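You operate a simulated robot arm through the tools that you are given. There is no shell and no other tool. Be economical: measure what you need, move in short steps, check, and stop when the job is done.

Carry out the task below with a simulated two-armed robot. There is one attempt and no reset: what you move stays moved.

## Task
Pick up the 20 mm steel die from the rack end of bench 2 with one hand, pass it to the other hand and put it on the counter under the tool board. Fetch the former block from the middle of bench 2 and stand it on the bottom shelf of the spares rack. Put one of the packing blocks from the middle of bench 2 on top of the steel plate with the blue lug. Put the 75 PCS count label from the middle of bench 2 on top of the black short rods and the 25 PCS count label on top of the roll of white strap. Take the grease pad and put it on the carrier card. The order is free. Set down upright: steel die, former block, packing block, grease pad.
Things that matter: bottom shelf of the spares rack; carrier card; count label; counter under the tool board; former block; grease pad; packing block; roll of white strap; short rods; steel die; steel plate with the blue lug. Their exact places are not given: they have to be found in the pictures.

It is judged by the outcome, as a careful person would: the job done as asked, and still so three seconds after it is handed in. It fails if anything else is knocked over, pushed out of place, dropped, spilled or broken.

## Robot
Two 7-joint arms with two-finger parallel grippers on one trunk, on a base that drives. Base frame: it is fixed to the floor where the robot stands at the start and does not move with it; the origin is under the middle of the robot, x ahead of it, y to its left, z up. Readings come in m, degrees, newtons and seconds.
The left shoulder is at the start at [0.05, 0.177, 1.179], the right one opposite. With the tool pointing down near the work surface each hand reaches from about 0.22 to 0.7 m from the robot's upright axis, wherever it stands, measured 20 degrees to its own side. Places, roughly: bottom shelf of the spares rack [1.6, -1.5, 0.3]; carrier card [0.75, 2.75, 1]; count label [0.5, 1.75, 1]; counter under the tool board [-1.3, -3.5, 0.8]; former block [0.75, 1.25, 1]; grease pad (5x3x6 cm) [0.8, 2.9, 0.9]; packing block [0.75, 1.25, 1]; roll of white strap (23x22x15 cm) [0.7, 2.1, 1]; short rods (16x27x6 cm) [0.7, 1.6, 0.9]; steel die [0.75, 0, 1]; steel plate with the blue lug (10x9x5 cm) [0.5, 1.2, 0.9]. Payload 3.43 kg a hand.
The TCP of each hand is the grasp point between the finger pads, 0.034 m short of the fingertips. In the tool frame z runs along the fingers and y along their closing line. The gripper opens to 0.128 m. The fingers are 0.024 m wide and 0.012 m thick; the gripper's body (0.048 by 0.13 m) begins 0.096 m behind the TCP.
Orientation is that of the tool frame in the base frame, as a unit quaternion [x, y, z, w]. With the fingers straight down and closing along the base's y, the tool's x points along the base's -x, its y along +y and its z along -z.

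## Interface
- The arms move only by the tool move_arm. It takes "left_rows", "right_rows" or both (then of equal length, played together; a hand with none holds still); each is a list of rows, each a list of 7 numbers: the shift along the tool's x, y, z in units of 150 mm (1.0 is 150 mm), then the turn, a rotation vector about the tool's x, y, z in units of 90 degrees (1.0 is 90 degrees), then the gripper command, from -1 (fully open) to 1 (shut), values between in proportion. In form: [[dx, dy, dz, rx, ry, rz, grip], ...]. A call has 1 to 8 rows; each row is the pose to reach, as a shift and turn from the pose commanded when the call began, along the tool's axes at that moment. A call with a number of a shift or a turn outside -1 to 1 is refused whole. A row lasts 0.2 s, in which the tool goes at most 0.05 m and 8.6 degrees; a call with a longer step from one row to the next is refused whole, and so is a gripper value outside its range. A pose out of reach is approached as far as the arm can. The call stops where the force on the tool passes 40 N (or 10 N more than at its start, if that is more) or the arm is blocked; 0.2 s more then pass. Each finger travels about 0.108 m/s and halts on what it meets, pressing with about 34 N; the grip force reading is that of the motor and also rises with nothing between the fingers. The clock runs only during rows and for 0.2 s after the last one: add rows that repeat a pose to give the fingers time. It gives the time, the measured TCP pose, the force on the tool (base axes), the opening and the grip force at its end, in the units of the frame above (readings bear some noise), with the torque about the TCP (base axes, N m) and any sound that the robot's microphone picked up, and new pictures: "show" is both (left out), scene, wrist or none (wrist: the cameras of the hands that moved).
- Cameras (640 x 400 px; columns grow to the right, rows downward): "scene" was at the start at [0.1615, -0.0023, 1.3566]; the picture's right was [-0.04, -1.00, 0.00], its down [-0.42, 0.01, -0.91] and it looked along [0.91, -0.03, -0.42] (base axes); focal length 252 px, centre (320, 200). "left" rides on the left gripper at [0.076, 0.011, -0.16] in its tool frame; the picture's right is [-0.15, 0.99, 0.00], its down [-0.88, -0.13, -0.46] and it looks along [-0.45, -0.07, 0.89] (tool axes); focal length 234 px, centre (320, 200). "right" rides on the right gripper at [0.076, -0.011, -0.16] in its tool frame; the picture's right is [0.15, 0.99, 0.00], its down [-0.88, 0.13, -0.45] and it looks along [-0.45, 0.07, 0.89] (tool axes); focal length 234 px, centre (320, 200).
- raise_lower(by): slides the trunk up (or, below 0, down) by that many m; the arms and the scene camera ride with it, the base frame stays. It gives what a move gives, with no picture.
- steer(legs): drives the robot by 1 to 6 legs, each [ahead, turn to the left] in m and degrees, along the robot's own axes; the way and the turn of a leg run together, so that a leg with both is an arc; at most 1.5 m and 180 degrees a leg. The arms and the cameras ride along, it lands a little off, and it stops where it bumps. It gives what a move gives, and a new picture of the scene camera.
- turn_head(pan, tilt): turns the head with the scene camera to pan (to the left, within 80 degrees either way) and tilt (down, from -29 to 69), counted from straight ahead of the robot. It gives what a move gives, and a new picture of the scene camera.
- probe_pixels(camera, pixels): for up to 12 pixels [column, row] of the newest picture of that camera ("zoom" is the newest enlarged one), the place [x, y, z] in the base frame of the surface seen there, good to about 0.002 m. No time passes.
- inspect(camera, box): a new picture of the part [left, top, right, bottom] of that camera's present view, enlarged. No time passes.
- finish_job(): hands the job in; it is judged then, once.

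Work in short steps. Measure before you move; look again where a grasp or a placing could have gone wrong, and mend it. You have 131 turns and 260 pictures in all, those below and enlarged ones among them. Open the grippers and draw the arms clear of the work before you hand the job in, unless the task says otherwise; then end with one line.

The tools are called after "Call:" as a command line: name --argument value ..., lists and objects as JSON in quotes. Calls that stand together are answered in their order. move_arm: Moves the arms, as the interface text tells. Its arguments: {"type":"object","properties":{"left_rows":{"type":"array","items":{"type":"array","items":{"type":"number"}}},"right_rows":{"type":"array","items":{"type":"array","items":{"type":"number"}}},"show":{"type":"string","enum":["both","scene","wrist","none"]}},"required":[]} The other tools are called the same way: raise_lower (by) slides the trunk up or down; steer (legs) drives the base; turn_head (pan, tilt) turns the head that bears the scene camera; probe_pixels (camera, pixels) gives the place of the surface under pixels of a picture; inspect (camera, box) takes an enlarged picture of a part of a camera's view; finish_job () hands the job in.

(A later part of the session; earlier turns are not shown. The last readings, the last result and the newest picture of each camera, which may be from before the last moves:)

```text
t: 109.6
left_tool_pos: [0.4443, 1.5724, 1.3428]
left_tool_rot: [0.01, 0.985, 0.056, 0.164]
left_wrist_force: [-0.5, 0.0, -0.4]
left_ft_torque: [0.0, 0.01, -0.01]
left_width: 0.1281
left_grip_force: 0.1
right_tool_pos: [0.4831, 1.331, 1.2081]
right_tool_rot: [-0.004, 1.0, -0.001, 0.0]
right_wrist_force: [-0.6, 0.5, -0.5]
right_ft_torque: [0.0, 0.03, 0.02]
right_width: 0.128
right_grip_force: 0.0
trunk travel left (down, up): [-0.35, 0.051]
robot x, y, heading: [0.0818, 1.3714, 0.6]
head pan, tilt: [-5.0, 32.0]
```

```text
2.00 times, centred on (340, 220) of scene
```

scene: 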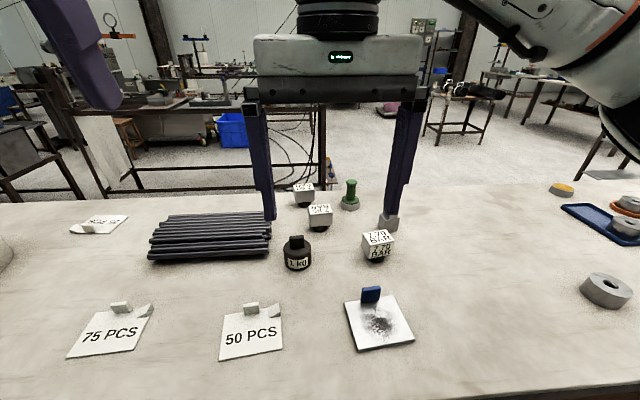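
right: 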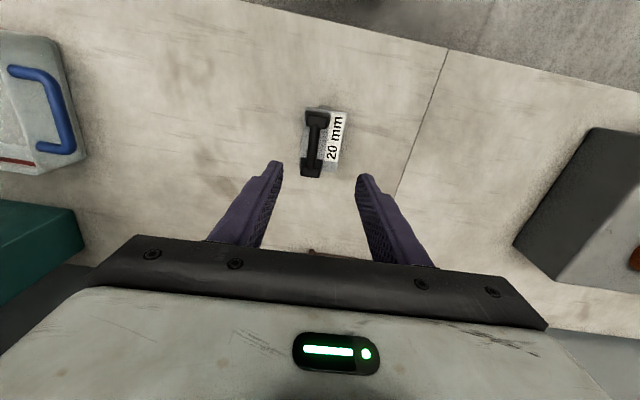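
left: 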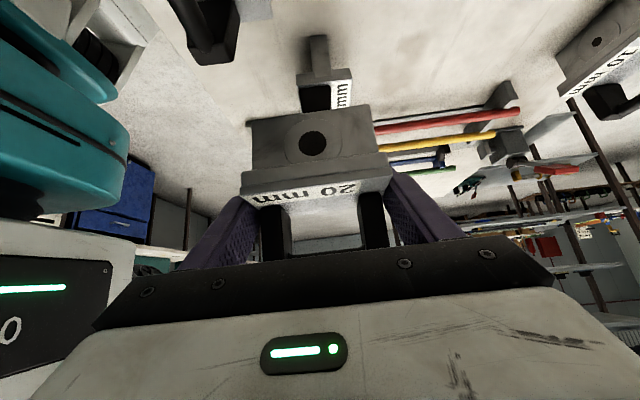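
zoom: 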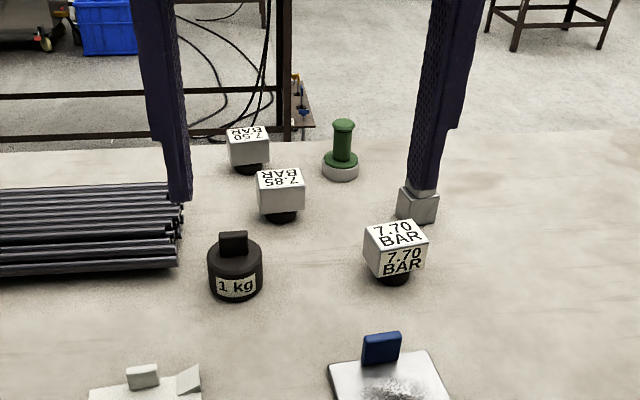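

The right hand hides some objects; I swing it back and right and look again.

Call:
move_arm --right_rows '[[0, -0.25, 0, 0, 0, 0, -1], [0.05, -0.5, -0.1, 0, 0, 0, -1], [0.1, -0.75, -0.2, 0, 0, 0, -1], [0.15, -1.0, -0.3, 0, 0, 0, -1]]' --show "scene"

Call:
inspect --camera "scene" --box '[270, 160, 430, 280]'

Call:
inspect --camera "right" --box '[0, 0, 640, 400]'

```text
t: 110.6
left_tool_pos: [0.4425, 1.5711, 1.3439]
left_tool_rot: [0.01, 0.985, 0.056, 0.165]
left_wrist_force: [-0.5, -0.1, 0.6]
left_ft_torque: [0.01, 0.0, -0.01]
left_width: 0.128
left_grip_force: 0.1
right_tool_pos: [0.4604, 1.1791, 1.2525]
right_tool_rot: [-0.005, 1.0, 0.0, -0.001]
right_wrist_force: [0.2, -0.7, 0.3]
right_ft_torque: [0.0, 0.0, -0.01]
right_width: 0.1278
right_grip_force: 0.1
trunk travel left (down, up): [-0.35, 0.051]
robot x, y, heading: [0.0839, 1.3657, 0.5]
head pan, tilt: [-5.0, 32.0]
```

scene: 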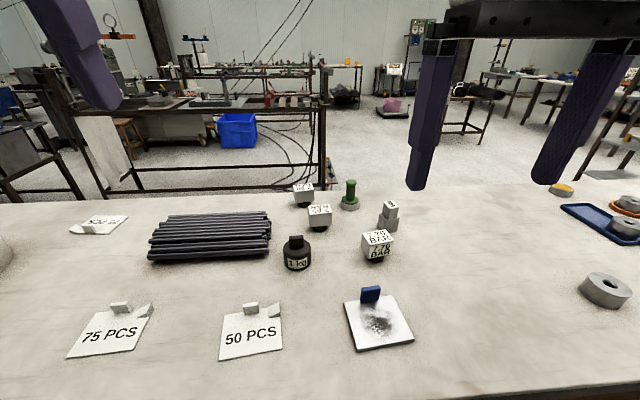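

```text
3.33 times, centred on (350, 220) of scene
```

zoom: 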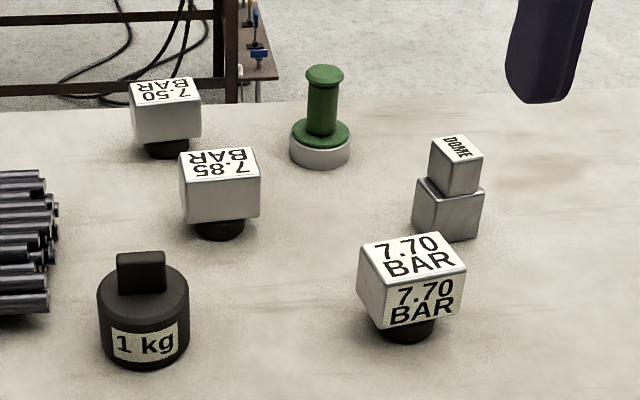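

```text
1.00 times, centred on (320, 200) of right
```

zoom: 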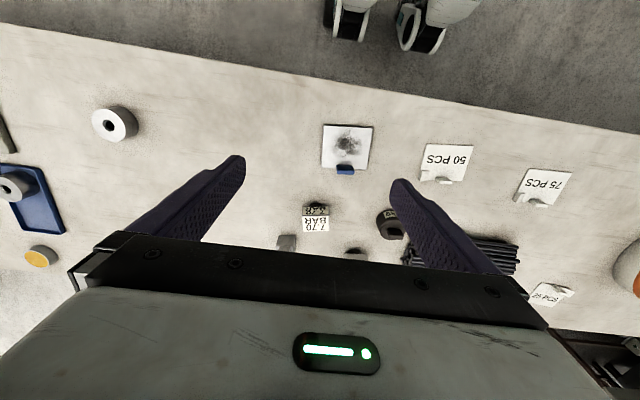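

Former block = the DOME block at (389,215); the packing blocks must be the BAR blocks. I measure the 7.70 BAR block, the plate and the DOME block.

Call:
inspect --camera "scene" --box '[335, 190, 425, 355]'

Call:
probe_pixels --camera "scene" --pixels '[[365, 234], [388, 231], [371, 243], [393, 240], [366, 252], [391, 256], [377, 262], [346, 303], [396, 296], [354, 350], [413, 340], [371, 294]]'

Call:
probe_pixels --camera "right" --pixels '[[305, 218], [328, 218], [304, 229], [327, 230], [277, 240], [294, 240], [323, 125], [373, 127], [321, 168], [367, 171], [346, 168]]'

```text
2.42 times, centred on (380, 272) of scene
```

zoom: 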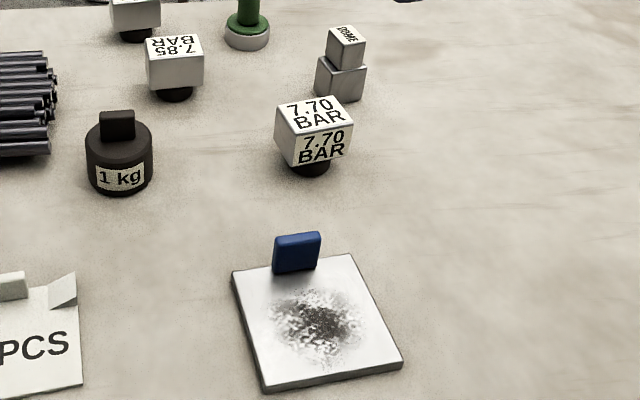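

```text
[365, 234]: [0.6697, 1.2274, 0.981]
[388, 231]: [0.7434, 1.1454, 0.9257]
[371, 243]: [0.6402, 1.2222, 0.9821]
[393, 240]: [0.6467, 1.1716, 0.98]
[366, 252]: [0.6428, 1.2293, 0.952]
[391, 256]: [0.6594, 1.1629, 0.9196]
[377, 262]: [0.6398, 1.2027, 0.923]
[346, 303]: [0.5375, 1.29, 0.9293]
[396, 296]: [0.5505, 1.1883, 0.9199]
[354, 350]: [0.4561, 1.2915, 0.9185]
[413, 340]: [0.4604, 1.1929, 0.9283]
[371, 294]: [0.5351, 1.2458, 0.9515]
```

```text
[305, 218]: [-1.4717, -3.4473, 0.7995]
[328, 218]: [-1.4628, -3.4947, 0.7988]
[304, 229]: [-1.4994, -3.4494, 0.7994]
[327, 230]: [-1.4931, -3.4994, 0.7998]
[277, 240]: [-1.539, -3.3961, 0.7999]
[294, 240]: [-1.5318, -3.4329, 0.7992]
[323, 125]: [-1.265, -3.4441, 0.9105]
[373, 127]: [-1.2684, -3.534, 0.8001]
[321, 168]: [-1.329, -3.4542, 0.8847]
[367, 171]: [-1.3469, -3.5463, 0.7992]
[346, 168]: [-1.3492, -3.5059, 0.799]
```

The 7.70 block's top is ≈50 mm wide at z 0.983, yawed about 7°. I bring the right hand over it and check with its camera.

Call:
move_arm --right_rows '[[-0.2, 0.03, 0.15, 0, 0, -0.02, -1], [-0.45, 0.06, 0.3, 0, 0, -0.04, -1], [-0.7, 0.1, 0.45, 0, 0, -0.06, -1], [-0.95, 0.14, 0.6, 0, 0, -0.08, -1], [-0.95, 0.14, 0.6, 0, 0, -0.08, -1]]' --show "wrist"

Call:
inspect --camera "right" --box '[240, 80, 420, 250]'

```text
t: 111.8
left_tool_pos: [0.4421, 1.5716, 1.3448]
left_tool_rot: [0.01, 0.985, 0.056, 0.165]
left_wrist_force: [-0.3, -0.1, -1.2]
left_ft_torque: [-0.02, -0.01, 0.01]
left_width: 0.128
left_grip_force: 0.0
right_tool_pos: [0.6053, 1.2027, 1.1621]
right_tool_rot: [-0.067, 0.998, 0.0, 0.0]
right_wrist_force: [0.7, 0.2, -0.4]
right_ft_torque: [0.0, -0.01, -0.02]
right_width: 0.128
right_grip_force: 0.0
trunk travel left (down, up): [-0.35, 0.051]
robot x, y, heading: [0.0836, 1.3708, 0.5]
head pan, tilt: [-5.0, 32.0]
```

right: 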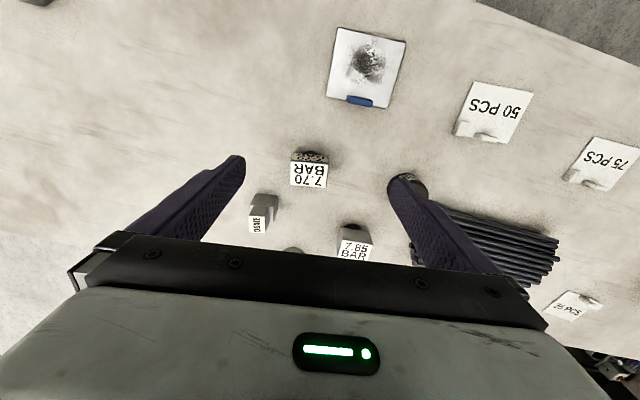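

```text
2.35 times, centred on (330, 165) of right
```

zoom: 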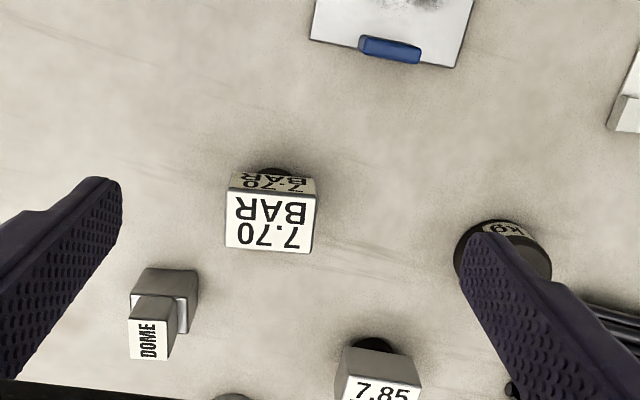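

I probe the top-face corners in the zoom, plus the plate and DOME block.

Call:
probe_pixels --camera "zoom" --pixels '[[232, 191], [314, 196], [309, 250], [229, 244], [270, 220], [133, 321], [167, 322], [167, 356], [133, 356], [155, 282], [390, 48]]'

Call:
probe_pixels --camera "right" --pixels '[[338, 29], [404, 42], [329, 94], [393, 106], [348, 100], [372, 104], [365, 65], [370, 90], [355, 88]]'

```text
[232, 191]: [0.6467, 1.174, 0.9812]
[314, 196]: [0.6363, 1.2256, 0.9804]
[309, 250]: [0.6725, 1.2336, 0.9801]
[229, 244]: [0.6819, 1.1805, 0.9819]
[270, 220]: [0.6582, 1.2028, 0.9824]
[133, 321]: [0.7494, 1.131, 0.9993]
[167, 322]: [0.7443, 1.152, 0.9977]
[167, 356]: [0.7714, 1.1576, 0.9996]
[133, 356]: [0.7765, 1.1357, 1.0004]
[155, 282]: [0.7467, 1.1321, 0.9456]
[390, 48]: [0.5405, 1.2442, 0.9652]
```

```text
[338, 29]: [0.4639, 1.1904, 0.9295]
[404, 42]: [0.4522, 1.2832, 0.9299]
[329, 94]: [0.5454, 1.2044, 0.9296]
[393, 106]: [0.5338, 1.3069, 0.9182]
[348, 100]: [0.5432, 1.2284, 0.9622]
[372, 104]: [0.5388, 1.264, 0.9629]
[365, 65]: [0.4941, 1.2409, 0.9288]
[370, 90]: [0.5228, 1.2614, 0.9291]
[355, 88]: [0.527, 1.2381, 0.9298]
```

Block centre (0.659,1.203), 53 mm wide, yaw ≈11°. I lower onto it.

Call:
move_arm --right_rows '[[-0.18, -0.02, 0.2, 0, 0, -0.02, -1], [-0.358, -0.044, 0.45, 0, 0, -0.04, -1], [-0.358, -0.044, 0.7, 0, 0, -0.04, -1], [-0.358, -0.044, 0.95, 0, 0, -0.04, -0.6], [-0.358, -0.044, 0.95, 0, 0, -0.04, -0.4]]' --show "wrist"

```text
t: 113.0
left_tool_pos: [0.4435, 1.5719, 1.3443]
left_tool_rot: [0.01, 0.985, 0.055, 0.164]
left_wrist_force: [-0.6, 0.4, 0.1]
left_ft_torque: [-0.03, 0.01, -0.03]
left_width: 0.1282
left_grip_force: 0.0
right_tool_pos: [0.657, 1.2033, 1.0178]
right_tool_rot: [-0.097, 0.995, 0.0, 0.0]
right_wrist_force: [0.8, 0.6, 0.0]
right_ft_torque: [-0.04, -0.01, 0.01]
right_width: 0.0896
right_grip_force: 0.1
trunk travel left (down, up): [-0.35, 0.051]
robot x, y, heading: [0.0822, 1.3728, 0.7]
head pan, tilt: [-5.0, 32.0]
```

right: 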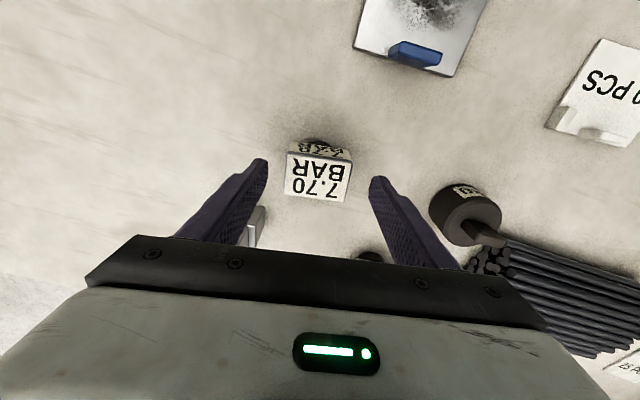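

Centred. I descend 53 mm and close.

Call:
move_arm --right_rows '[[-0.01, 0, 0.2, 0, 0, 0, -0.4], [-0.01, 0, 0.35, 0, 0, 0, -0.4], [-0.01, 0, 0.35, 0, 0, 0, 0.1], [-0.01, 0, 0.35, 0, 0, 0, 0.6], [-0.01, 0, 0.35, 0, 0, 0, 1], [-0.01, 0, 0.35, 0, 0, 0, 1]]' --show "none"

```text
t: 114.4
left_tool_pos: [0.4443, 1.5712, 1.3438]
left_tool_rot: [0.01, 0.985, 0.056, 0.165]
left_wrist_force: [0.0, -0.5, -0.5]
left_ft_torque: [0.03, -0.01, 0.0]
left_width: 0.1281
left_grip_force: 0.0
right_tool_pos: [0.6589, 1.2028, 0.9665]
right_tool_rot: [-0.098, 0.995, 0.0, 0.0]
right_wrist_force: [-0.2, -1.0, -0.6]
right_ft_torque: [0.01, -0.02, 0.02]
right_width: 0.0599
right_grip_force: 33.9
trunk travel left (down, up): [-0.35, 0.051]
robot x, y, heading: [0.0866, 1.3677, 0.6]
head pan, tilt: [-5.0, 32.0]
```

Gripped at 60 mm. I lift and carry it over the steel plate.

Call:
move_arm --right_rows '[[0, 0, -0.25, 0, 0, 0, 1], [0, 0, -0.5, 0, 0, 0, 1], [0.25, 0.115, -0.5, 0, 0, 0.011, 1], [0.5, 0.23, -0.5, 0, 0, 0.022, 1], [0.75, 0.345, -0.5, 0, 0, 0.033, 1], [1.0, 0.46, -0.5, 0, 0, 0.044, 1], [1.0, 0.46, -0.5, 0, 0, 0.044, 1]]' --show "both"

Call:
inspect --camera "scene" --box '[300, 230, 460, 380]'

```text
t: 116.0
left_tool_pos: [0.4441, 1.5717, 1.3454]
left_tool_rot: [0.01, 0.985, 0.056, 0.165]
left_wrist_force: [-0.5, 0.0, 0.2]
left_ft_torque: [0.03, 0.01, 0.02]
left_width: 0.1281
left_grip_force: 0.0
right_tool_pos: [0.4975, 1.2422, 1.0418]
right_tool_rot: [-0.063, 0.998, 0.0, -0.002]
right_wrist_force: [0.1, 0.0, -2.8]
right_ft_torque: [-0.01, 0.01, 0.01]
right_width: 0.0599
right_grip_force: 34.2
trunk travel left (down, up): [-0.35, 0.051]
robot x, y, heading: [0.0847, 1.3702, 0.6]
head pan, tilt: [-5.0, 32.0]
```

scene: 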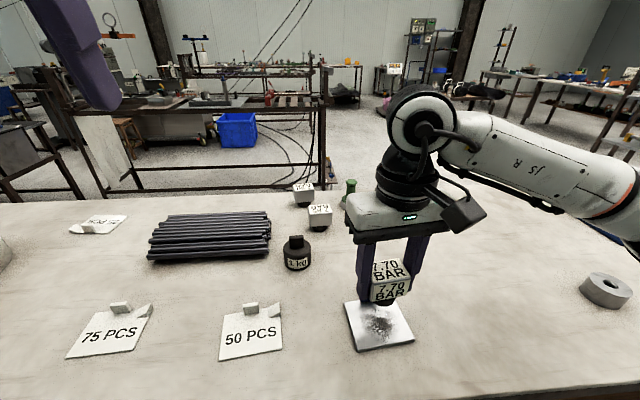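
right: 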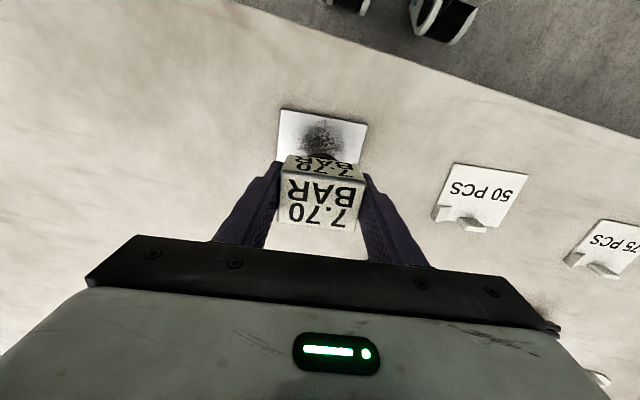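

```text
2.67 times, centred on (380, 305) of scene
```

zoom: 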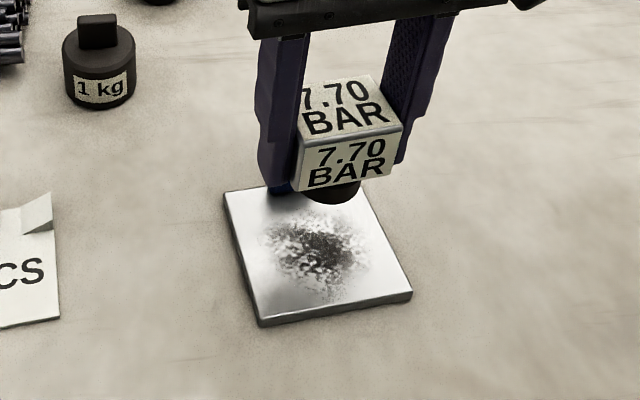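

Over the plate. I lower 66 mm gently until contact.

Call:
move_arm --right_rows '[[0.03, 0, 0.2, 0, 0, 0, 1], [0.03, 0, 0.35, 0, 0, 0, 1], [0.03, 0, 0.4, 0, 0, 0, 1], [0.03, 0, 0.43, 0, 0, 0, 1], [0.03, 0, 0.443, 0, 0, 0, 1], [0.03, 0, 0.443, 0, 0, 0, 1]]' --show "scene"

Call:
inspect --camera "scene" --box '[300, 230, 460, 380]'

```text
t: 117.4
left_tool_pos: [0.4427, 1.5722, 1.3455]
left_tool_rot: [0.009, 0.984, 0.057, 0.166]
left_wrist_force: [-0.6, 0.2, 1.0]
left_ft_torque: [0.02, -0.03, 0.01]
left_width: 0.128
left_grip_force: 0.0
right_tool_pos: [0.4929, 1.2415, 0.9768]
right_tool_rot: [-0.063, 0.998, 0.001, 0.0]
right_wrist_force: [-1.0, -2.0, 12.1]
right_ft_torque: [-0.17, 0.15, 0.02]
right_width: 0.0598
right_grip_force: 34.0
trunk travel left (down, up): [-0.35, 0.051]
robot x, y, heading: [0.0846, 1.3687, 0.8]
head pan, tilt: [-5.0, 32.0]
```

scene: 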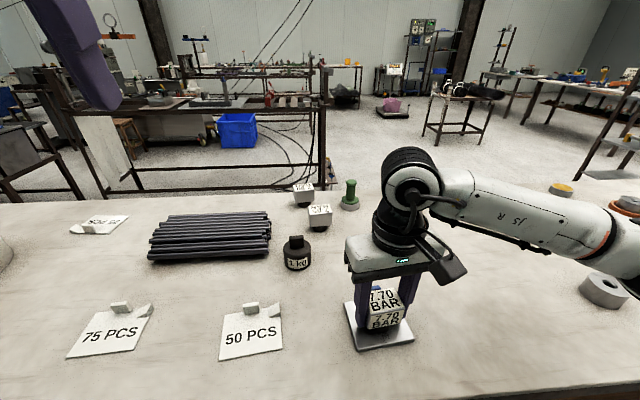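

```text
2.67 times, centred on (380, 305) of scene
```

zoom: 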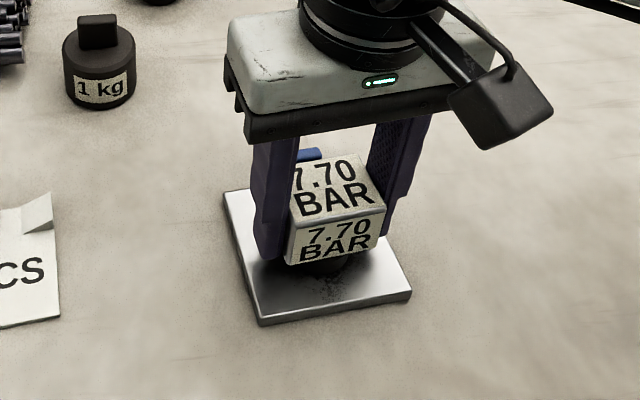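

Contact at 12 N and level. I open and rise, then go on with the DOME block.

Call:
move_arm --right_rows '[[0, 0, 0, 0, 0, 0, -0.1], [0, 0, 0, 0, 0, 0, -0.4], [0, 0, 0, 0, 0, 0, -0.4], [0, 0, -0.25, 0, 0, 0, -0.4], [0, 0, -0.55, 0, 0, 0, -0.4], [0, 0, -0.85, 0, 0, 0, -0.4], [0, 0, -1.0, 0, 0, 0, -0.4]]' --show "both"

Call:
inspect --camera "scene" --box '[300, 180, 460, 380]'

```text
t: 119.0
left_tool_pos: [0.4432, 1.5721, 1.3442]
left_tool_rot: [0.009, 0.985, 0.057, 0.164]
left_wrist_force: [-0.4, -0.4, -0.9]
left_ft_torque: [-0.01, 0.01, 0.0]
left_width: 0.128
left_grip_force: 0.0
right_tool_pos: [0.4942, 1.2411, 1.1271]
right_tool_rot: [-0.064, 0.998, 0.001, 0.0]
right_wrist_force: [-0.4, -0.3, -1.2]
right_ft_torque: [0.03, -0.01, -0.01]
right_width: 0.0899
right_grip_force: 0.0
trunk travel left (down, up): [-0.35, 0.051]
robot x, y, heading: [0.0825, 1.3711, 0.8]
head pan, tilt: [-5.0, 32.0]
```

scene: 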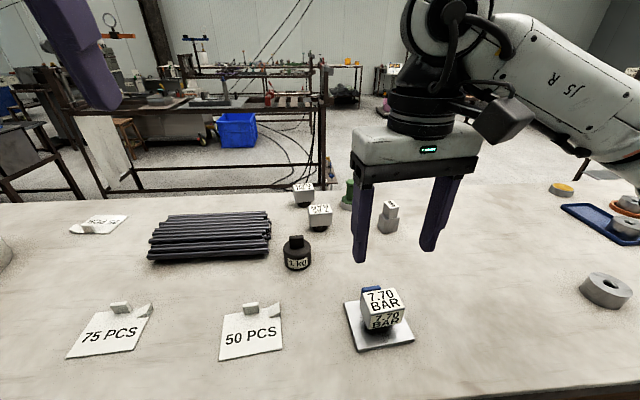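
right: 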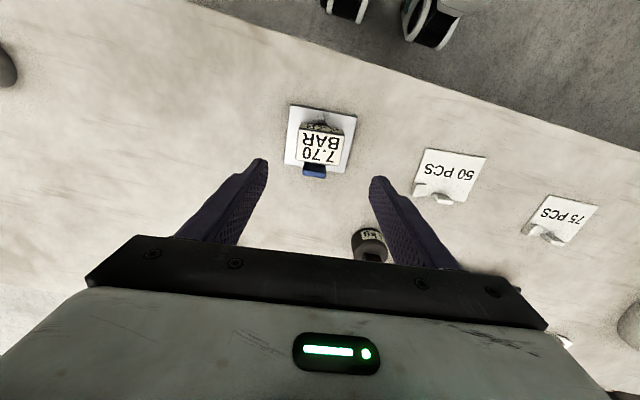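

```text
2.00 times, centred on (380, 280) of scene
```

zoom: 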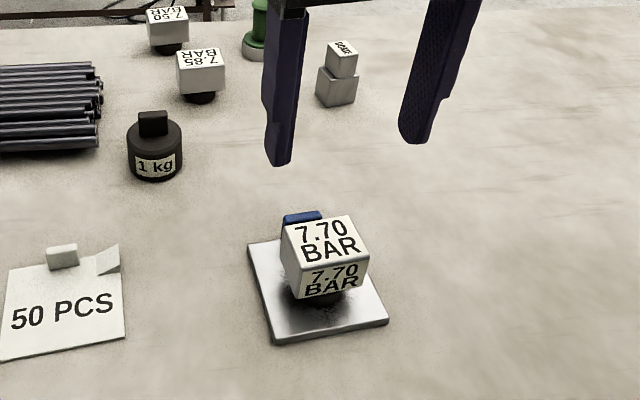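

Packing block stands on the plate. Next the 75 PCS label: I measure it and the rods.

Call:
inspect --camera "scene" --box '[50, 190, 290, 370]'

Call:
probe_pixels --camera "scene" --pixels '[[89, 314], [153, 305], [66, 356], [133, 349], [113, 305], [121, 303], [129, 304], [120, 310], [143, 311], [200, 225], [160, 220], [265, 235]]'

Call:
probe_pixels --camera "right" --pixels '[[552, 196], [598, 207], [540, 238], [568, 243], [528, 232], [543, 233]]'

```text
2.22 times, centred on (170, 280) of scene
```

zoom: 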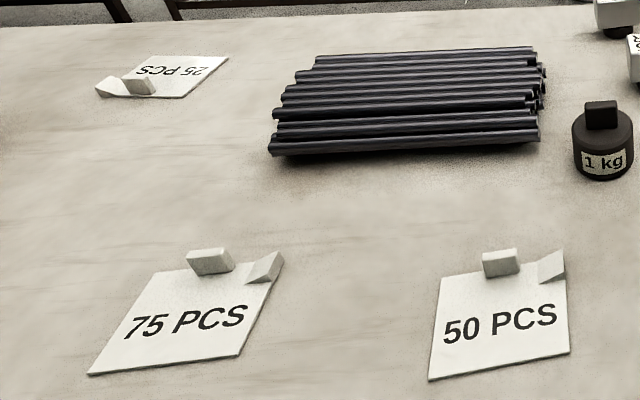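

```text
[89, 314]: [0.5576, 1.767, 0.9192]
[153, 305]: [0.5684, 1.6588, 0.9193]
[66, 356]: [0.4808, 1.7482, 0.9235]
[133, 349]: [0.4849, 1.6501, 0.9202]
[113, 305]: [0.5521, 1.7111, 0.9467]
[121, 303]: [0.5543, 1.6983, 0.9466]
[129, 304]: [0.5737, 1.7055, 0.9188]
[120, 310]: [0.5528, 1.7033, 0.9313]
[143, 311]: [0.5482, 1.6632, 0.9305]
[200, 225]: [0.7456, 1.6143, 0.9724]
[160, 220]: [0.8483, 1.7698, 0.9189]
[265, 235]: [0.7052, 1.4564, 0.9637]
```

```text
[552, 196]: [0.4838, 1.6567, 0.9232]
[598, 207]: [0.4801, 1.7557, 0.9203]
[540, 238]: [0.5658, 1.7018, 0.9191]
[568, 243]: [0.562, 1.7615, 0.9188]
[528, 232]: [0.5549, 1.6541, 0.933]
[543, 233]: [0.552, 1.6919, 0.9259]
```

The 75 PCS tab is at ≈(0.555,1.701), z 0.92–0.947. I bring the left hand upright above it, and park the right hand back.

Call:
move_arm --left_rows '[[0.015, 0.12, 0.25, 0.018, 0.053, -0.003, -1], [0.03, 0.25, 0.5, 0.036, 0.106, -0.006, -1], [0.045, 0.37, 0.75, 0.055, 0.159, -0.008, -1], [0.061, 0.493, 0.999, 0.073, 0.212, -0.011, -1], [0.061, 0.493, 0.999, 0.073, 0.212, -0.011, -1]]' --right_rows '[[0.1, -0.15, -0.15, 0, 0, 0, -1], [0.2, -0.3, -0.3, 0, 0, 0, -1], [0.3, -0.5, -0.45, 0, 0, 0, -1], [0.3, -0.7, -0.5, 0, 0, 0, -1], [0.3, -0.7, -0.5, 0, 0, 0, -1]]' --show "wrist"

```text
t: 120.2
left_tool_pos: [0.4826, 1.6617, 1.2082]
left_tool_rot: [0.002, 1.0, -0.001, -0.001]
left_wrist_force: [-0.3, -0.2, 0.5]
left_ft_torque: [0.02, -0.02, 0.02]
left_width: 0.1281
left_grip_force: 0.1
right_tool_pos: [0.4624, 1.132, 1.1988]
right_tool_rot: [-0.063, 0.998, 0.001, -0.002]
right_wrist_force: [0.3, 0.5, -0.9]
right_ft_torque: [-0.01, -0.01, 0.02]
right_width: 0.128
right_grip_force: 0.1
trunk travel left (down, up): [-0.35, 0.051]
robot x, y, heading: [0.0864, 1.369, 0.0]
head pan, tilt: [-5.0, 32.0]
```

right: 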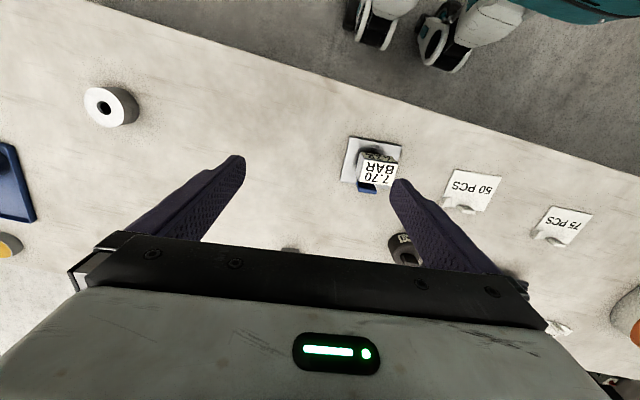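
left: 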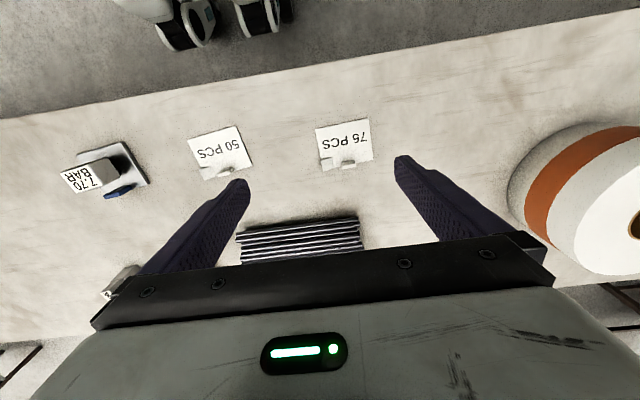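

Call:
inspect --camera "left" --box '[300, 105, 390, 185]'

Call:
probe_pixels --camera "left" --pixels '[[318, 131], [366, 121], [371, 157], [324, 169], [343, 162], [353, 161], [348, 159], [327, 165], [240, 240], [358, 222], [300, 250], [300, 225]]'

```text
5.00 times, centred on (345, 145) of left
```

zoom: 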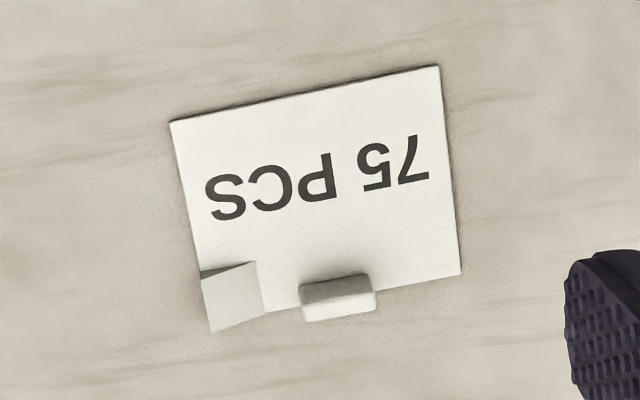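

```text
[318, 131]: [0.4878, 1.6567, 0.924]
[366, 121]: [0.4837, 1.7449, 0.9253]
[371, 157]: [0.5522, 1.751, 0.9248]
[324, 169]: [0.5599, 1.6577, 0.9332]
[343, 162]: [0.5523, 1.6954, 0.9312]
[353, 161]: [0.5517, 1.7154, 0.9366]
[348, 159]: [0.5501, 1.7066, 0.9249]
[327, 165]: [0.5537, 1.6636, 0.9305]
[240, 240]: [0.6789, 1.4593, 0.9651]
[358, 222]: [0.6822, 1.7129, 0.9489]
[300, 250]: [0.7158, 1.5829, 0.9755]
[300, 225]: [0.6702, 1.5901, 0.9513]
```

The curl leaves only ~13 mm beside the tab, so I grip the tab across its thickness: I turn the left hand 90° (camera inward), lowering a bit.

Call:
move_arm --left_rows '[[0, 0, 0.1, 0, 0, -0.09, -1], [0, 0, 0.2, 0, 0, -0.18, -1], [0, 0, 0.3, 0, 0, -0.27, -1], [0, 0, 0.4, 0, 0, -0.36, -1], [0, 0, 0.5, 0, 0, -0.45, -1], [0, 0, 0.6, 0, 0, -0.54, -1], [0, 0, 0.6, 0, 0, -0.63, -1], [0, 0, 0.6, 0, 0, -0.72, -1]]' --show "none"

```text
t: 122.0
left_tool_pos: [0.4829, 1.6612, 1.1188]
left_tool_rot: [-0.537, 0.844, 0.0, -0.002]
left_wrist_force: [-1.0, 0.4, -0.7]
left_ft_torque: [-0.01, -0.02, 0.03]
left_width: 0.1279
left_grip_force: 0.0
right_tool_pos: [0.4631, 1.1334, 1.2002]
right_tool_rot: [-0.064, 0.998, 0.0, 0.0]
right_wrist_force: [-0.8, 0.0, -0.4]
right_ft_torque: [-0.01, 0.0, -0.01]
right_width: 0.1281
right_grip_force: 0.0
trunk travel left (down, up): [-0.35, 0.051]
robot x, y, heading: [0.0833, 1.3698, 0.5]
head pan, tilt: [-5.0, 32.0]
```

Works. I finish the turn and move over the tab with the opening narrowed to ~60 mm.

Call:
move_arm --left_rows '[[-0.12, -0.08, 0.1, 0, 0, -0.08, -0.6], [-0.24, -0.16, 0.2, 0, 0, -0.16, -0.2], [-0.36, -0.24, 0.3, 0, 0, -0.24, 0.06], [-0.487, -0.313, 0.4, 0, 0, -0.3, 0.06], [-0.487, -0.313, 0.5, 0, 0, -0.3, 0.06], [-0.487, -0.313, 0.5, 0, 0, -0.3, 0.06]]' --show "both"

Call:
inspect --camera "left" --box '[240, 60, 420, 230]'

```text
t: 123.4
left_tool_pos: [0.5565, 1.7089, 1.0445]
left_tool_rot: [0.717, -0.697, 0.001, 0.001]
left_wrist_force: [0.2, -0.7, -0.2]
left_ft_torque: [-0.02, 0.01, -0.01]
left_width: 0.0605
left_grip_force: 0.1
right_tool_pos: [0.4632, 1.1317, 1.1989]
right_tool_rot: [-0.063, 0.998, 0.0, 0.0]
right_wrist_force: [0.7, 0.4, 0.5]
right_ft_torque: [-0.01, -0.01, 0.0]
right_width: 0.128
right_grip_force: 0.0
trunk travel left (down, up): [-0.35, 0.051]
robot x, y, heading: [0.0872, 1.3662, 0.6]
head pan, tilt: [-5.0, 32.0]
```

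scene: 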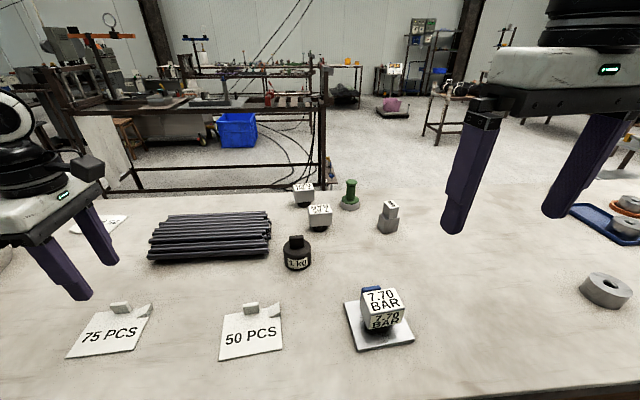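
left: 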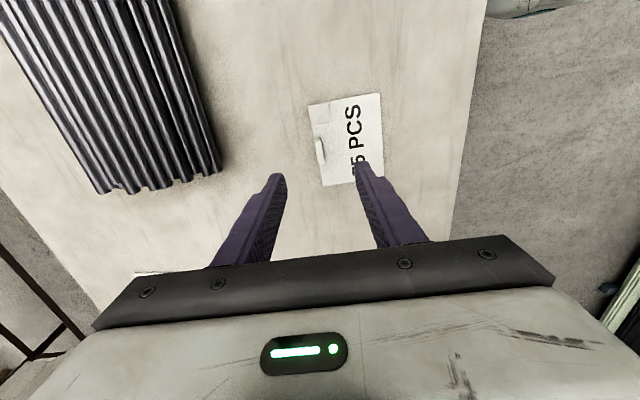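

```text
2.35 times, centred on (330, 145) of left
```

zoom: 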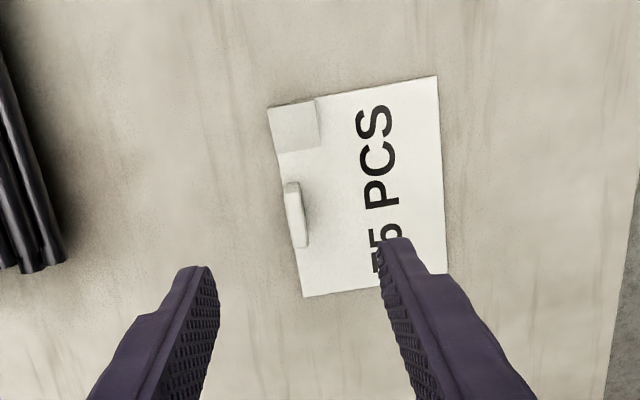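

I probe the tab top ends in the zoom.

Call:
probe_pixels --camera "zoom" --pixels '[[291, 190], [295, 215], [299, 240], [303, 235], [297, 190], [310, 215], [285, 205], [293, 125]]'

```text
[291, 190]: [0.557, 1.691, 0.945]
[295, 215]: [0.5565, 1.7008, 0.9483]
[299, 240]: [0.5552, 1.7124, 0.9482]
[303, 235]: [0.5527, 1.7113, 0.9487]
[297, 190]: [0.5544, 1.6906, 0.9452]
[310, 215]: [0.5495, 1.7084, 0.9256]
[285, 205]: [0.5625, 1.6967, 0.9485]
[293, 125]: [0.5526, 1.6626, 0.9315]
```

Tab centre (0.5565,1.702), top z 0.948. I shift 7 mm, descend 82 mm and close.

Call:
move_arm --left_rows '[[0.047, 0, 0.2, 0, 0, 0.0, 0.3], [0.047, 0, 0.4, 0, 0, 0, 0.4], [0.047, 0, 0.5, 0, 0, 0, 0.4], [0.047, 0, 0.54, 0, 0, 0, 0.4], [0.047, 0, 0.54, 0, 0, 0, 0.7], [0.047, 0, 0.54, 0, 0, 0, 1], [0.047, 0, 0.54, 0, 0, 0, 1], [0.047, 0, 0.54, 0, 0, 0, 1]]' --show "wrist"

```text
t: 125.2
left_tool_pos: [0.5569, 1.7003, 0.9622]
left_tool_rot: [0.717, -0.697, -0.002, 0.003]
left_wrist_force: [-0.1, 0.1, -0.4]
left_ft_torque: [-0.01, 0.0, 0.0]
left_width: 0.0063
left_grip_force: 34.3
right_tool_pos: [0.4645, 1.1324, 1.1994]
right_tool_rot: [-0.064, 0.998, 0.0, 0.0]
right_wrist_force: [0.8, -0.4, -0.3]
right_ft_torque: [-0.01, 0.01, 0.01]
right_width: 0.1281
right_grip_force: 0.2
trunk travel left (down, up): [-0.35, 0.051]
robot x, y, heading: [0.0831, 1.3709, 0.7]
head pan, tilt: [-5.0, 32.0]
```

left: 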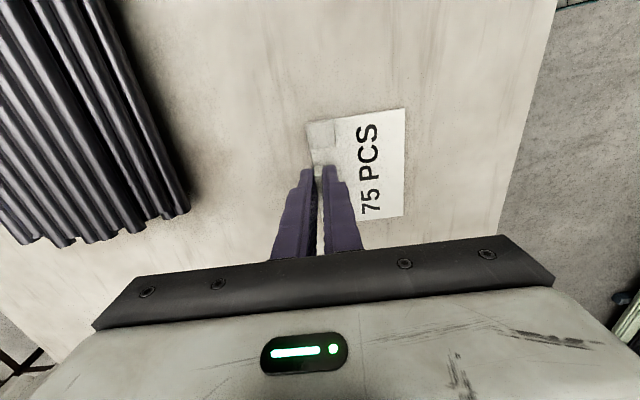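

Tab held (6 mm). I lift 100 mm and measure the rod bundle's top profile.

Call:
move_arm --left_rows '[[0, 0, -0.2, 0, 0, 0, 1], [0, 0, -0.45, 0, 0, 0, 1], [0, 0, -0.7, 0, 0, 0, 1], [0, 0, -0.7, 0, 0, 0, 1]]' --show "both"

Call:
probe_pixels --camera "scene" --pixels '[[210, 258], [210, 250], [210, 243], [210, 237], [210, 231], [210, 226], [210, 221], [210, 217], [210, 213], [165, 240], [255, 240], [165, 220]]'

Call:
inspect --camera "scene" --box '[130, 190, 290, 280]'

```text
t: 126.2
left_tool_pos: [0.5574, 1.7013, 1.0677]
left_tool_rot: [0.717, -0.697, 0.0, 0.002]
left_wrist_force: [0.1, -0.3, -0.5]
left_ft_torque: [-0.01, -0.01, -0.01]
left_width: 0.0065
left_grip_force: 33.7
right_tool_pos: [0.4633, 1.1323, 1.1992]
right_tool_rot: [-0.064, 0.998, 0.0, -0.002]
right_wrist_force: [-0.6, 0.0, -0.3]
right_ft_torque: [-0.01, 0.04, 0.01]
right_width: 0.1281
right_grip_force: 0.0
trunk travel left (down, up): [-0.35, 0.051]
robot x, y, heading: [0.0863, 1.37, 0.6]
head pan, tilt: [-5.0, 32.0]
```

scene: 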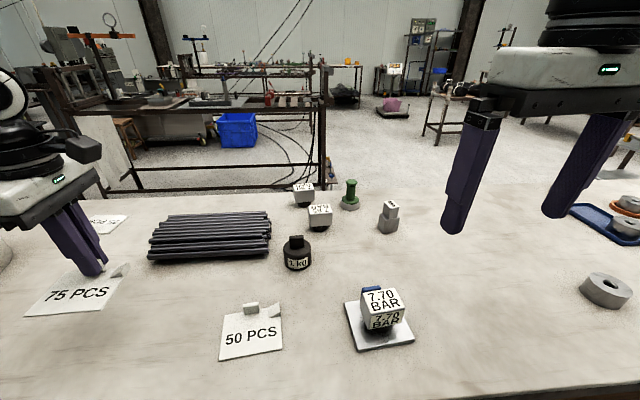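
left: 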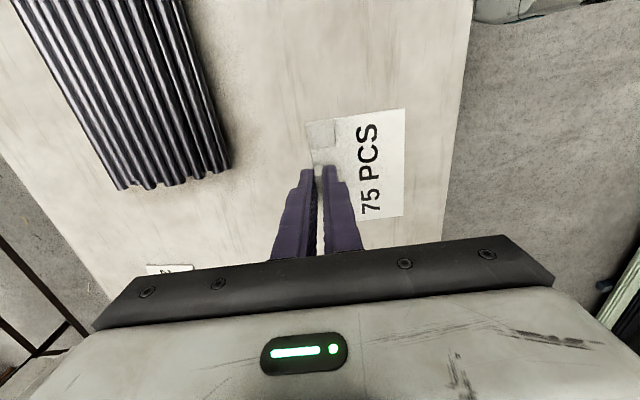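

```text
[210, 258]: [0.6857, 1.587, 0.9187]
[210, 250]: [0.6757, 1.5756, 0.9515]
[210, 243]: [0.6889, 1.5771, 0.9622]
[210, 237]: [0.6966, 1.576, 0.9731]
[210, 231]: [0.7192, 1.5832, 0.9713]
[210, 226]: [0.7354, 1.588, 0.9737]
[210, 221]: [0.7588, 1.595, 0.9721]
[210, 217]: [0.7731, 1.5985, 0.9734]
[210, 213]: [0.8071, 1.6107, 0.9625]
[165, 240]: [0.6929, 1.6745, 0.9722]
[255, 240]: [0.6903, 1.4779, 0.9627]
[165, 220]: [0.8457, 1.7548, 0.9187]
```

```text
4.00 times, centred on (210, 235) of scene
```

zoom: 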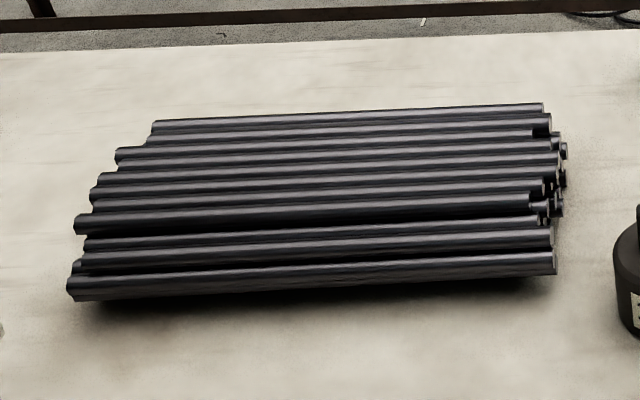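

The rod plateau (z≈0.9735) spans x 0.697–0.775. I rotate the hand back to natural (card then extends to +y) while moving over the rods.

Call:
move_arm --left_rows '[[0.12, -0.125, 0, 0, 0, 0.09, 1], [0.24, -0.25, 0, 0, 0, 0.18, 1], [0.36, -0.375, 0, 0, 0, 0.27, 1], [0.48, -0.5, 0, 0, 0, 0.36, 1], [0.6, -0.62, 0, 0, 0, 0.45, 1], [0.72, -0.75, 0, 0, 0, 0.54, 1], [0.84, -0.87, 0, 0, 0, 0.63, 1], [0.96, -1.0, 0, 0, 0, 0.72, 1]]' --show "none"

Call:
move_arm --left_rows '[[0, 0, 0, 0, 0, 0.09, 1], [0, 0, 0, 0, 0, 0.18, 1], [0, 0, 0, 0, 0, 0.27, 1], [0, 0, 0, 0, 0, 0.29, 1]]' --show "both"

```text
t: 128.0
left_tool_pos: [0.7118, 1.5604, 1.0682]
left_tool_rot: [-0.231, 0.973, 0.0, -0.002]
left_wrist_force: [-0.5, -0.3, -0.6]
left_ft_torque: [0.04, 0.03, -0.02]
left_width: 0.0064
left_grip_force: 33.7
right_tool_pos: [0.4633, 1.1308, 1.1998]
right_tool_rot: [-0.064, 0.998, -0.001, 0.0]
right_wrist_force: [0.9, -0.4, -0.4]
right_ft_torque: [0.01, 0.04, 0.01]
right_width: 0.1279
right_grip_force: 0.2
trunk travel left (down, up): [-0.35, 0.051]
robot x, y, heading: [0.0859, 1.367, 0.6]
head pan, tilt: [-5.0, 32.0]
```

```text
t: 129.0
left_tool_pos: [0.7115, 1.5599, 1.0687]
left_tool_rot: [-0.005, 1.0, -0.001, -0.002]
left_wrist_force: [0.3, 0.0, -0.3]
left_ft_torque: [-0.01, 0.01, 0.02]
left_width: 0.0064
left_grip_force: 34.0
right_tool_pos: [0.4629, 1.1327, 1.1987]
right_tool_rot: [-0.064, 0.998, 0.0, -0.001]
right_wrist_force: [0.4, 0.6, 0.5]
right_ft_torque: [0.01, 0.01, 0.01]
right_width: 0.1284
right_grip_force: 0.0
trunk travel left (down, up): [-0.35, 0.051]
robot x, y, heading: [0.084, 1.3718, 0.7]
head pan, tilt: [-5.0, 32.0]
```

scene: 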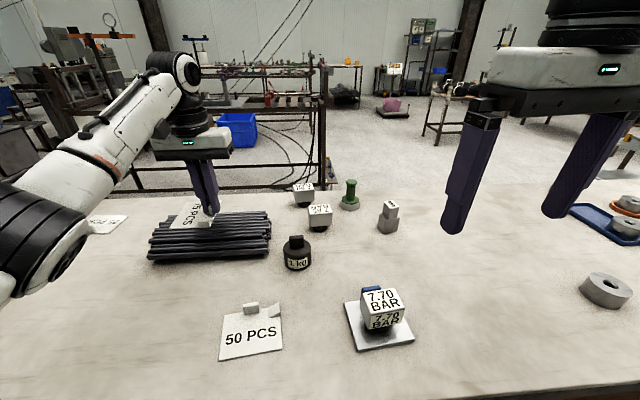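
left: 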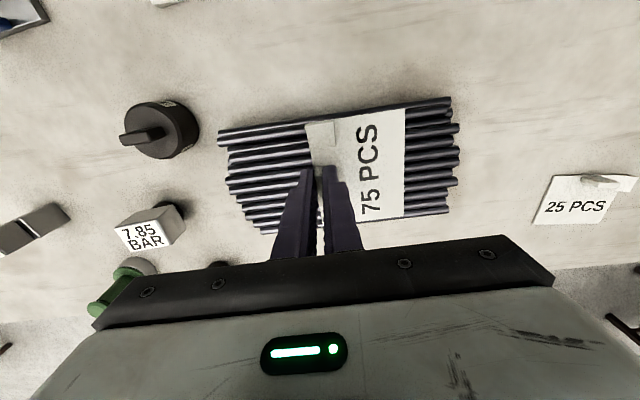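

I shift 15 mm forward, lower ~52 mm to contact and release.

Call:
move_arm --left_rows '[[-0.1, -0.05, 0.15, 0, 0, 0, 1], [-0.1, -0.05, 0.28, 0, 0, 0, 1], [-0.1, -0.05, 0.32, 0, 0, 0, 1], [-0.1, -0.05, 0.345, 0, 0, 0, 1], [-0.1, -0.05, 0.345, 0, 0, 0, 1]]' --show "both"

Call:
inspect --camera "scene" --box '[130, 170, 290, 280]'

```text
t: 130.2
left_tool_pos: [0.7254, 1.5538, 1.0186]
left_tool_rot: [-0.005, 1.0, -0.001, 0.001]
left_wrist_force: [3.1, -0.4, 14.1]
left_ft_torque: [0.15, 0.2, -0.02]
left_width: 0.0066
left_grip_force: 33.9
right_tool_pos: [0.4624, 1.1307, 1.1996]
right_tool_rot: [-0.064, 0.998, 0.0, 0.0]
right_wrist_force: [0.0, -0.7, 0.3]
right_ft_torque: [0.02, 0.01, 0.0]
right_width: 0.1281
right_grip_force: 0.0
trunk travel left (down, up): [-0.35, 0.051]
robot x, y, heading: [0.0845, 1.3702, 0.5]
head pan, tilt: [-5.0, 32.0]
```

scene: 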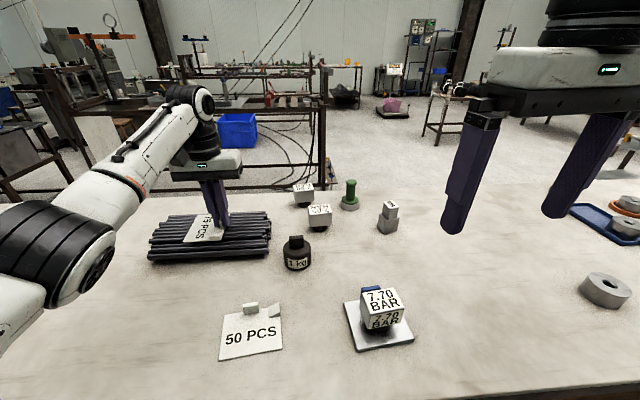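
left: 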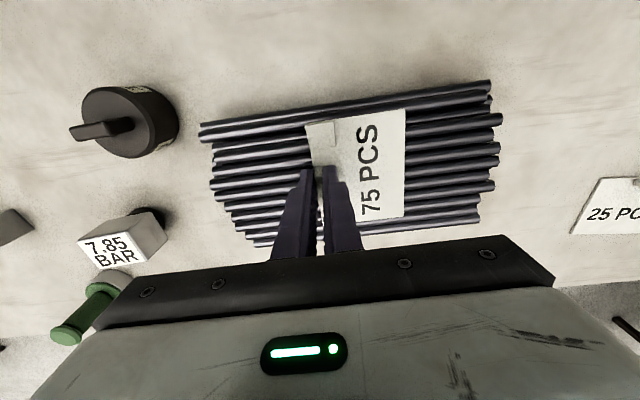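

```text
3.64 times, centred on (210, 225) of scene
```

zoom: 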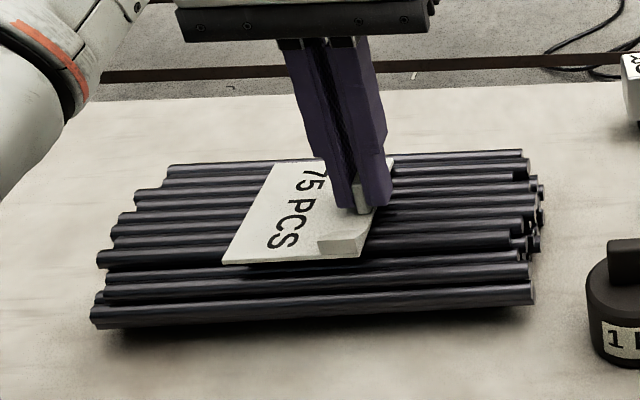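

In contact (14 N), card flat on the rods. I release and rise.

Call:
move_arm --left_rows '[[0, 0, -0.015, 0, 0, 0, 0.8], [0, 0, -0.015, 0, 0, 0, 0.6], [0, 0, -0.015, 0, 0, 0, 0.6], [0, 0, -0.2, 0, 0, 0, 0.6], [0, 0, -0.5, 0, 0, 0, 0.6], [0, 0, -0.8, 0, 0, 0, 0], [0, 0, -1.0, 0, 0, 0, -0.5]]' --show "both"

Call:
inspect --camera "scene" --box '[130, 170, 290, 280]'

```text
t: 131.8
left_tool_pos: [0.713, 1.56, 1.1218]
left_tool_rot: [-0.006, 1.0, 0.0, -0.002]
left_wrist_force: [0.7, 0.8, 0.5]
left_ft_torque: [-0.01, -0.04, 0.05]
left_width: 0.0961
left_grip_force: 0.1
left hand out of reach, approached as far as the arm can: row 5, 6, 7
right_tool_pos: [0.4639, 1.1316, 1.1984]
right_tool_rot: [-0.064, 0.998, 0.0, 0.0]
right_wrist_force: [0.8, -0.1, -0.1]
right_ft_torque: [0.01, -0.01, -0.02]
right_width: 0.1281
right_grip_force: 0.1
trunk travel left (down, up): [-0.35, 0.051]
robot x, y, heading: [0.084, 1.375, 0.7]
head pan, tilt: [-5.0, 32.0]
```

scene: 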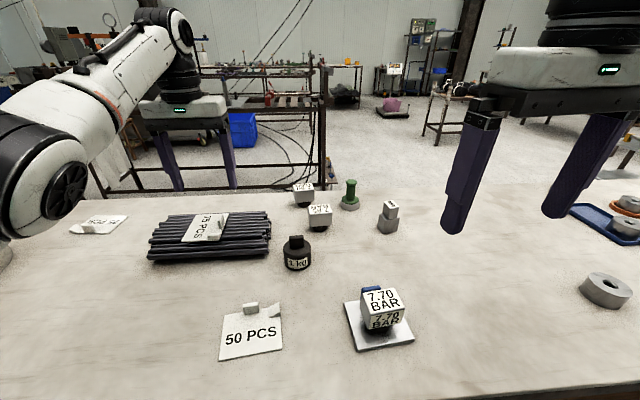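
left: 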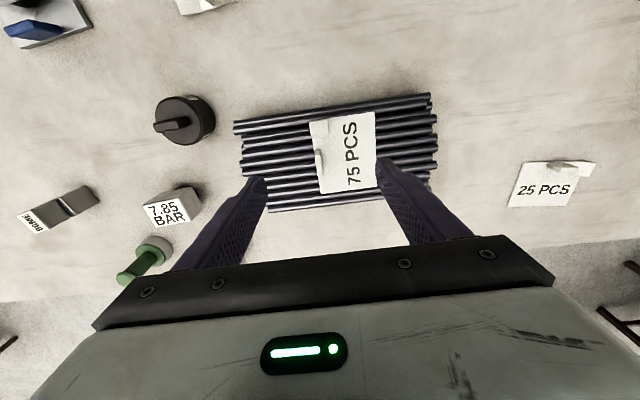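

```text
3.64 times, centred on (210, 225) of scene
```

zoom: 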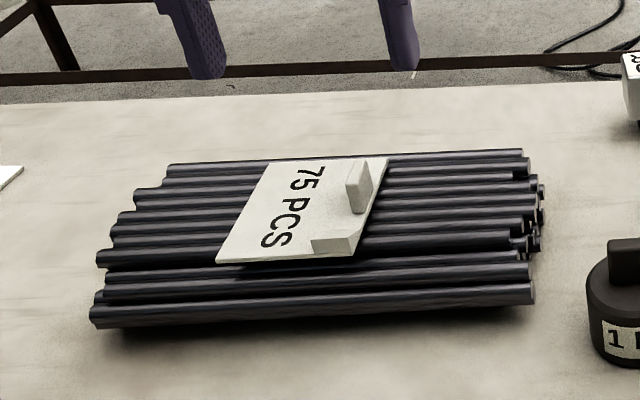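

75 PCS label sits well. I retract the left hand and reposition the base to y≈1.97 for the 25 PCS label and roll.

Call:
move_arm --left_rows '[[0.25, 0, -0.15, 0, 0, 0, -0.5], [0.5, 0, -0.3, 0, 0, 0, -0.5], [0.75, 0, -0.45, 0, 0, 0, -0.5], [1.0, 0, -0.6, 0, 0, 0, -0.5], [1.0, 0, -0.6, 0, 0, 0, -0.5]]' --show "none"

```text
t: 133.0
left_tool_pos: [0.6849, 1.5536, 1.1919]
left_tool_rot: [-0.004, 1.0, 0.0, -0.001]
left_wrist_force: [-0.4, 0.7, 0.1]
left_ft_torque: [0.0, -0.02, -0.02]
left_width: 0.0961
left_grip_force: 0.0
left hand out of reach, approached as far as the arm can: row 1, 2, 3, 4, 5
right_tool_pos: [0.4632, 1.1314, 1.1999]
right_tool_rot: [-0.064, 0.998, 0.0, -0.002]
right_wrist_force: [-0.1, 0.1, 0.2]
right_ft_torque: [-0.02, -0.03, 0.0]
right_width: 0.128
right_grip_force: 0.1
trunk travel left (down, up): [-0.35, 0.051]
robot x, y, heading: [0.0826, 1.3725, 0.5]
head pan, tilt: [-5.0, 32.0]
```

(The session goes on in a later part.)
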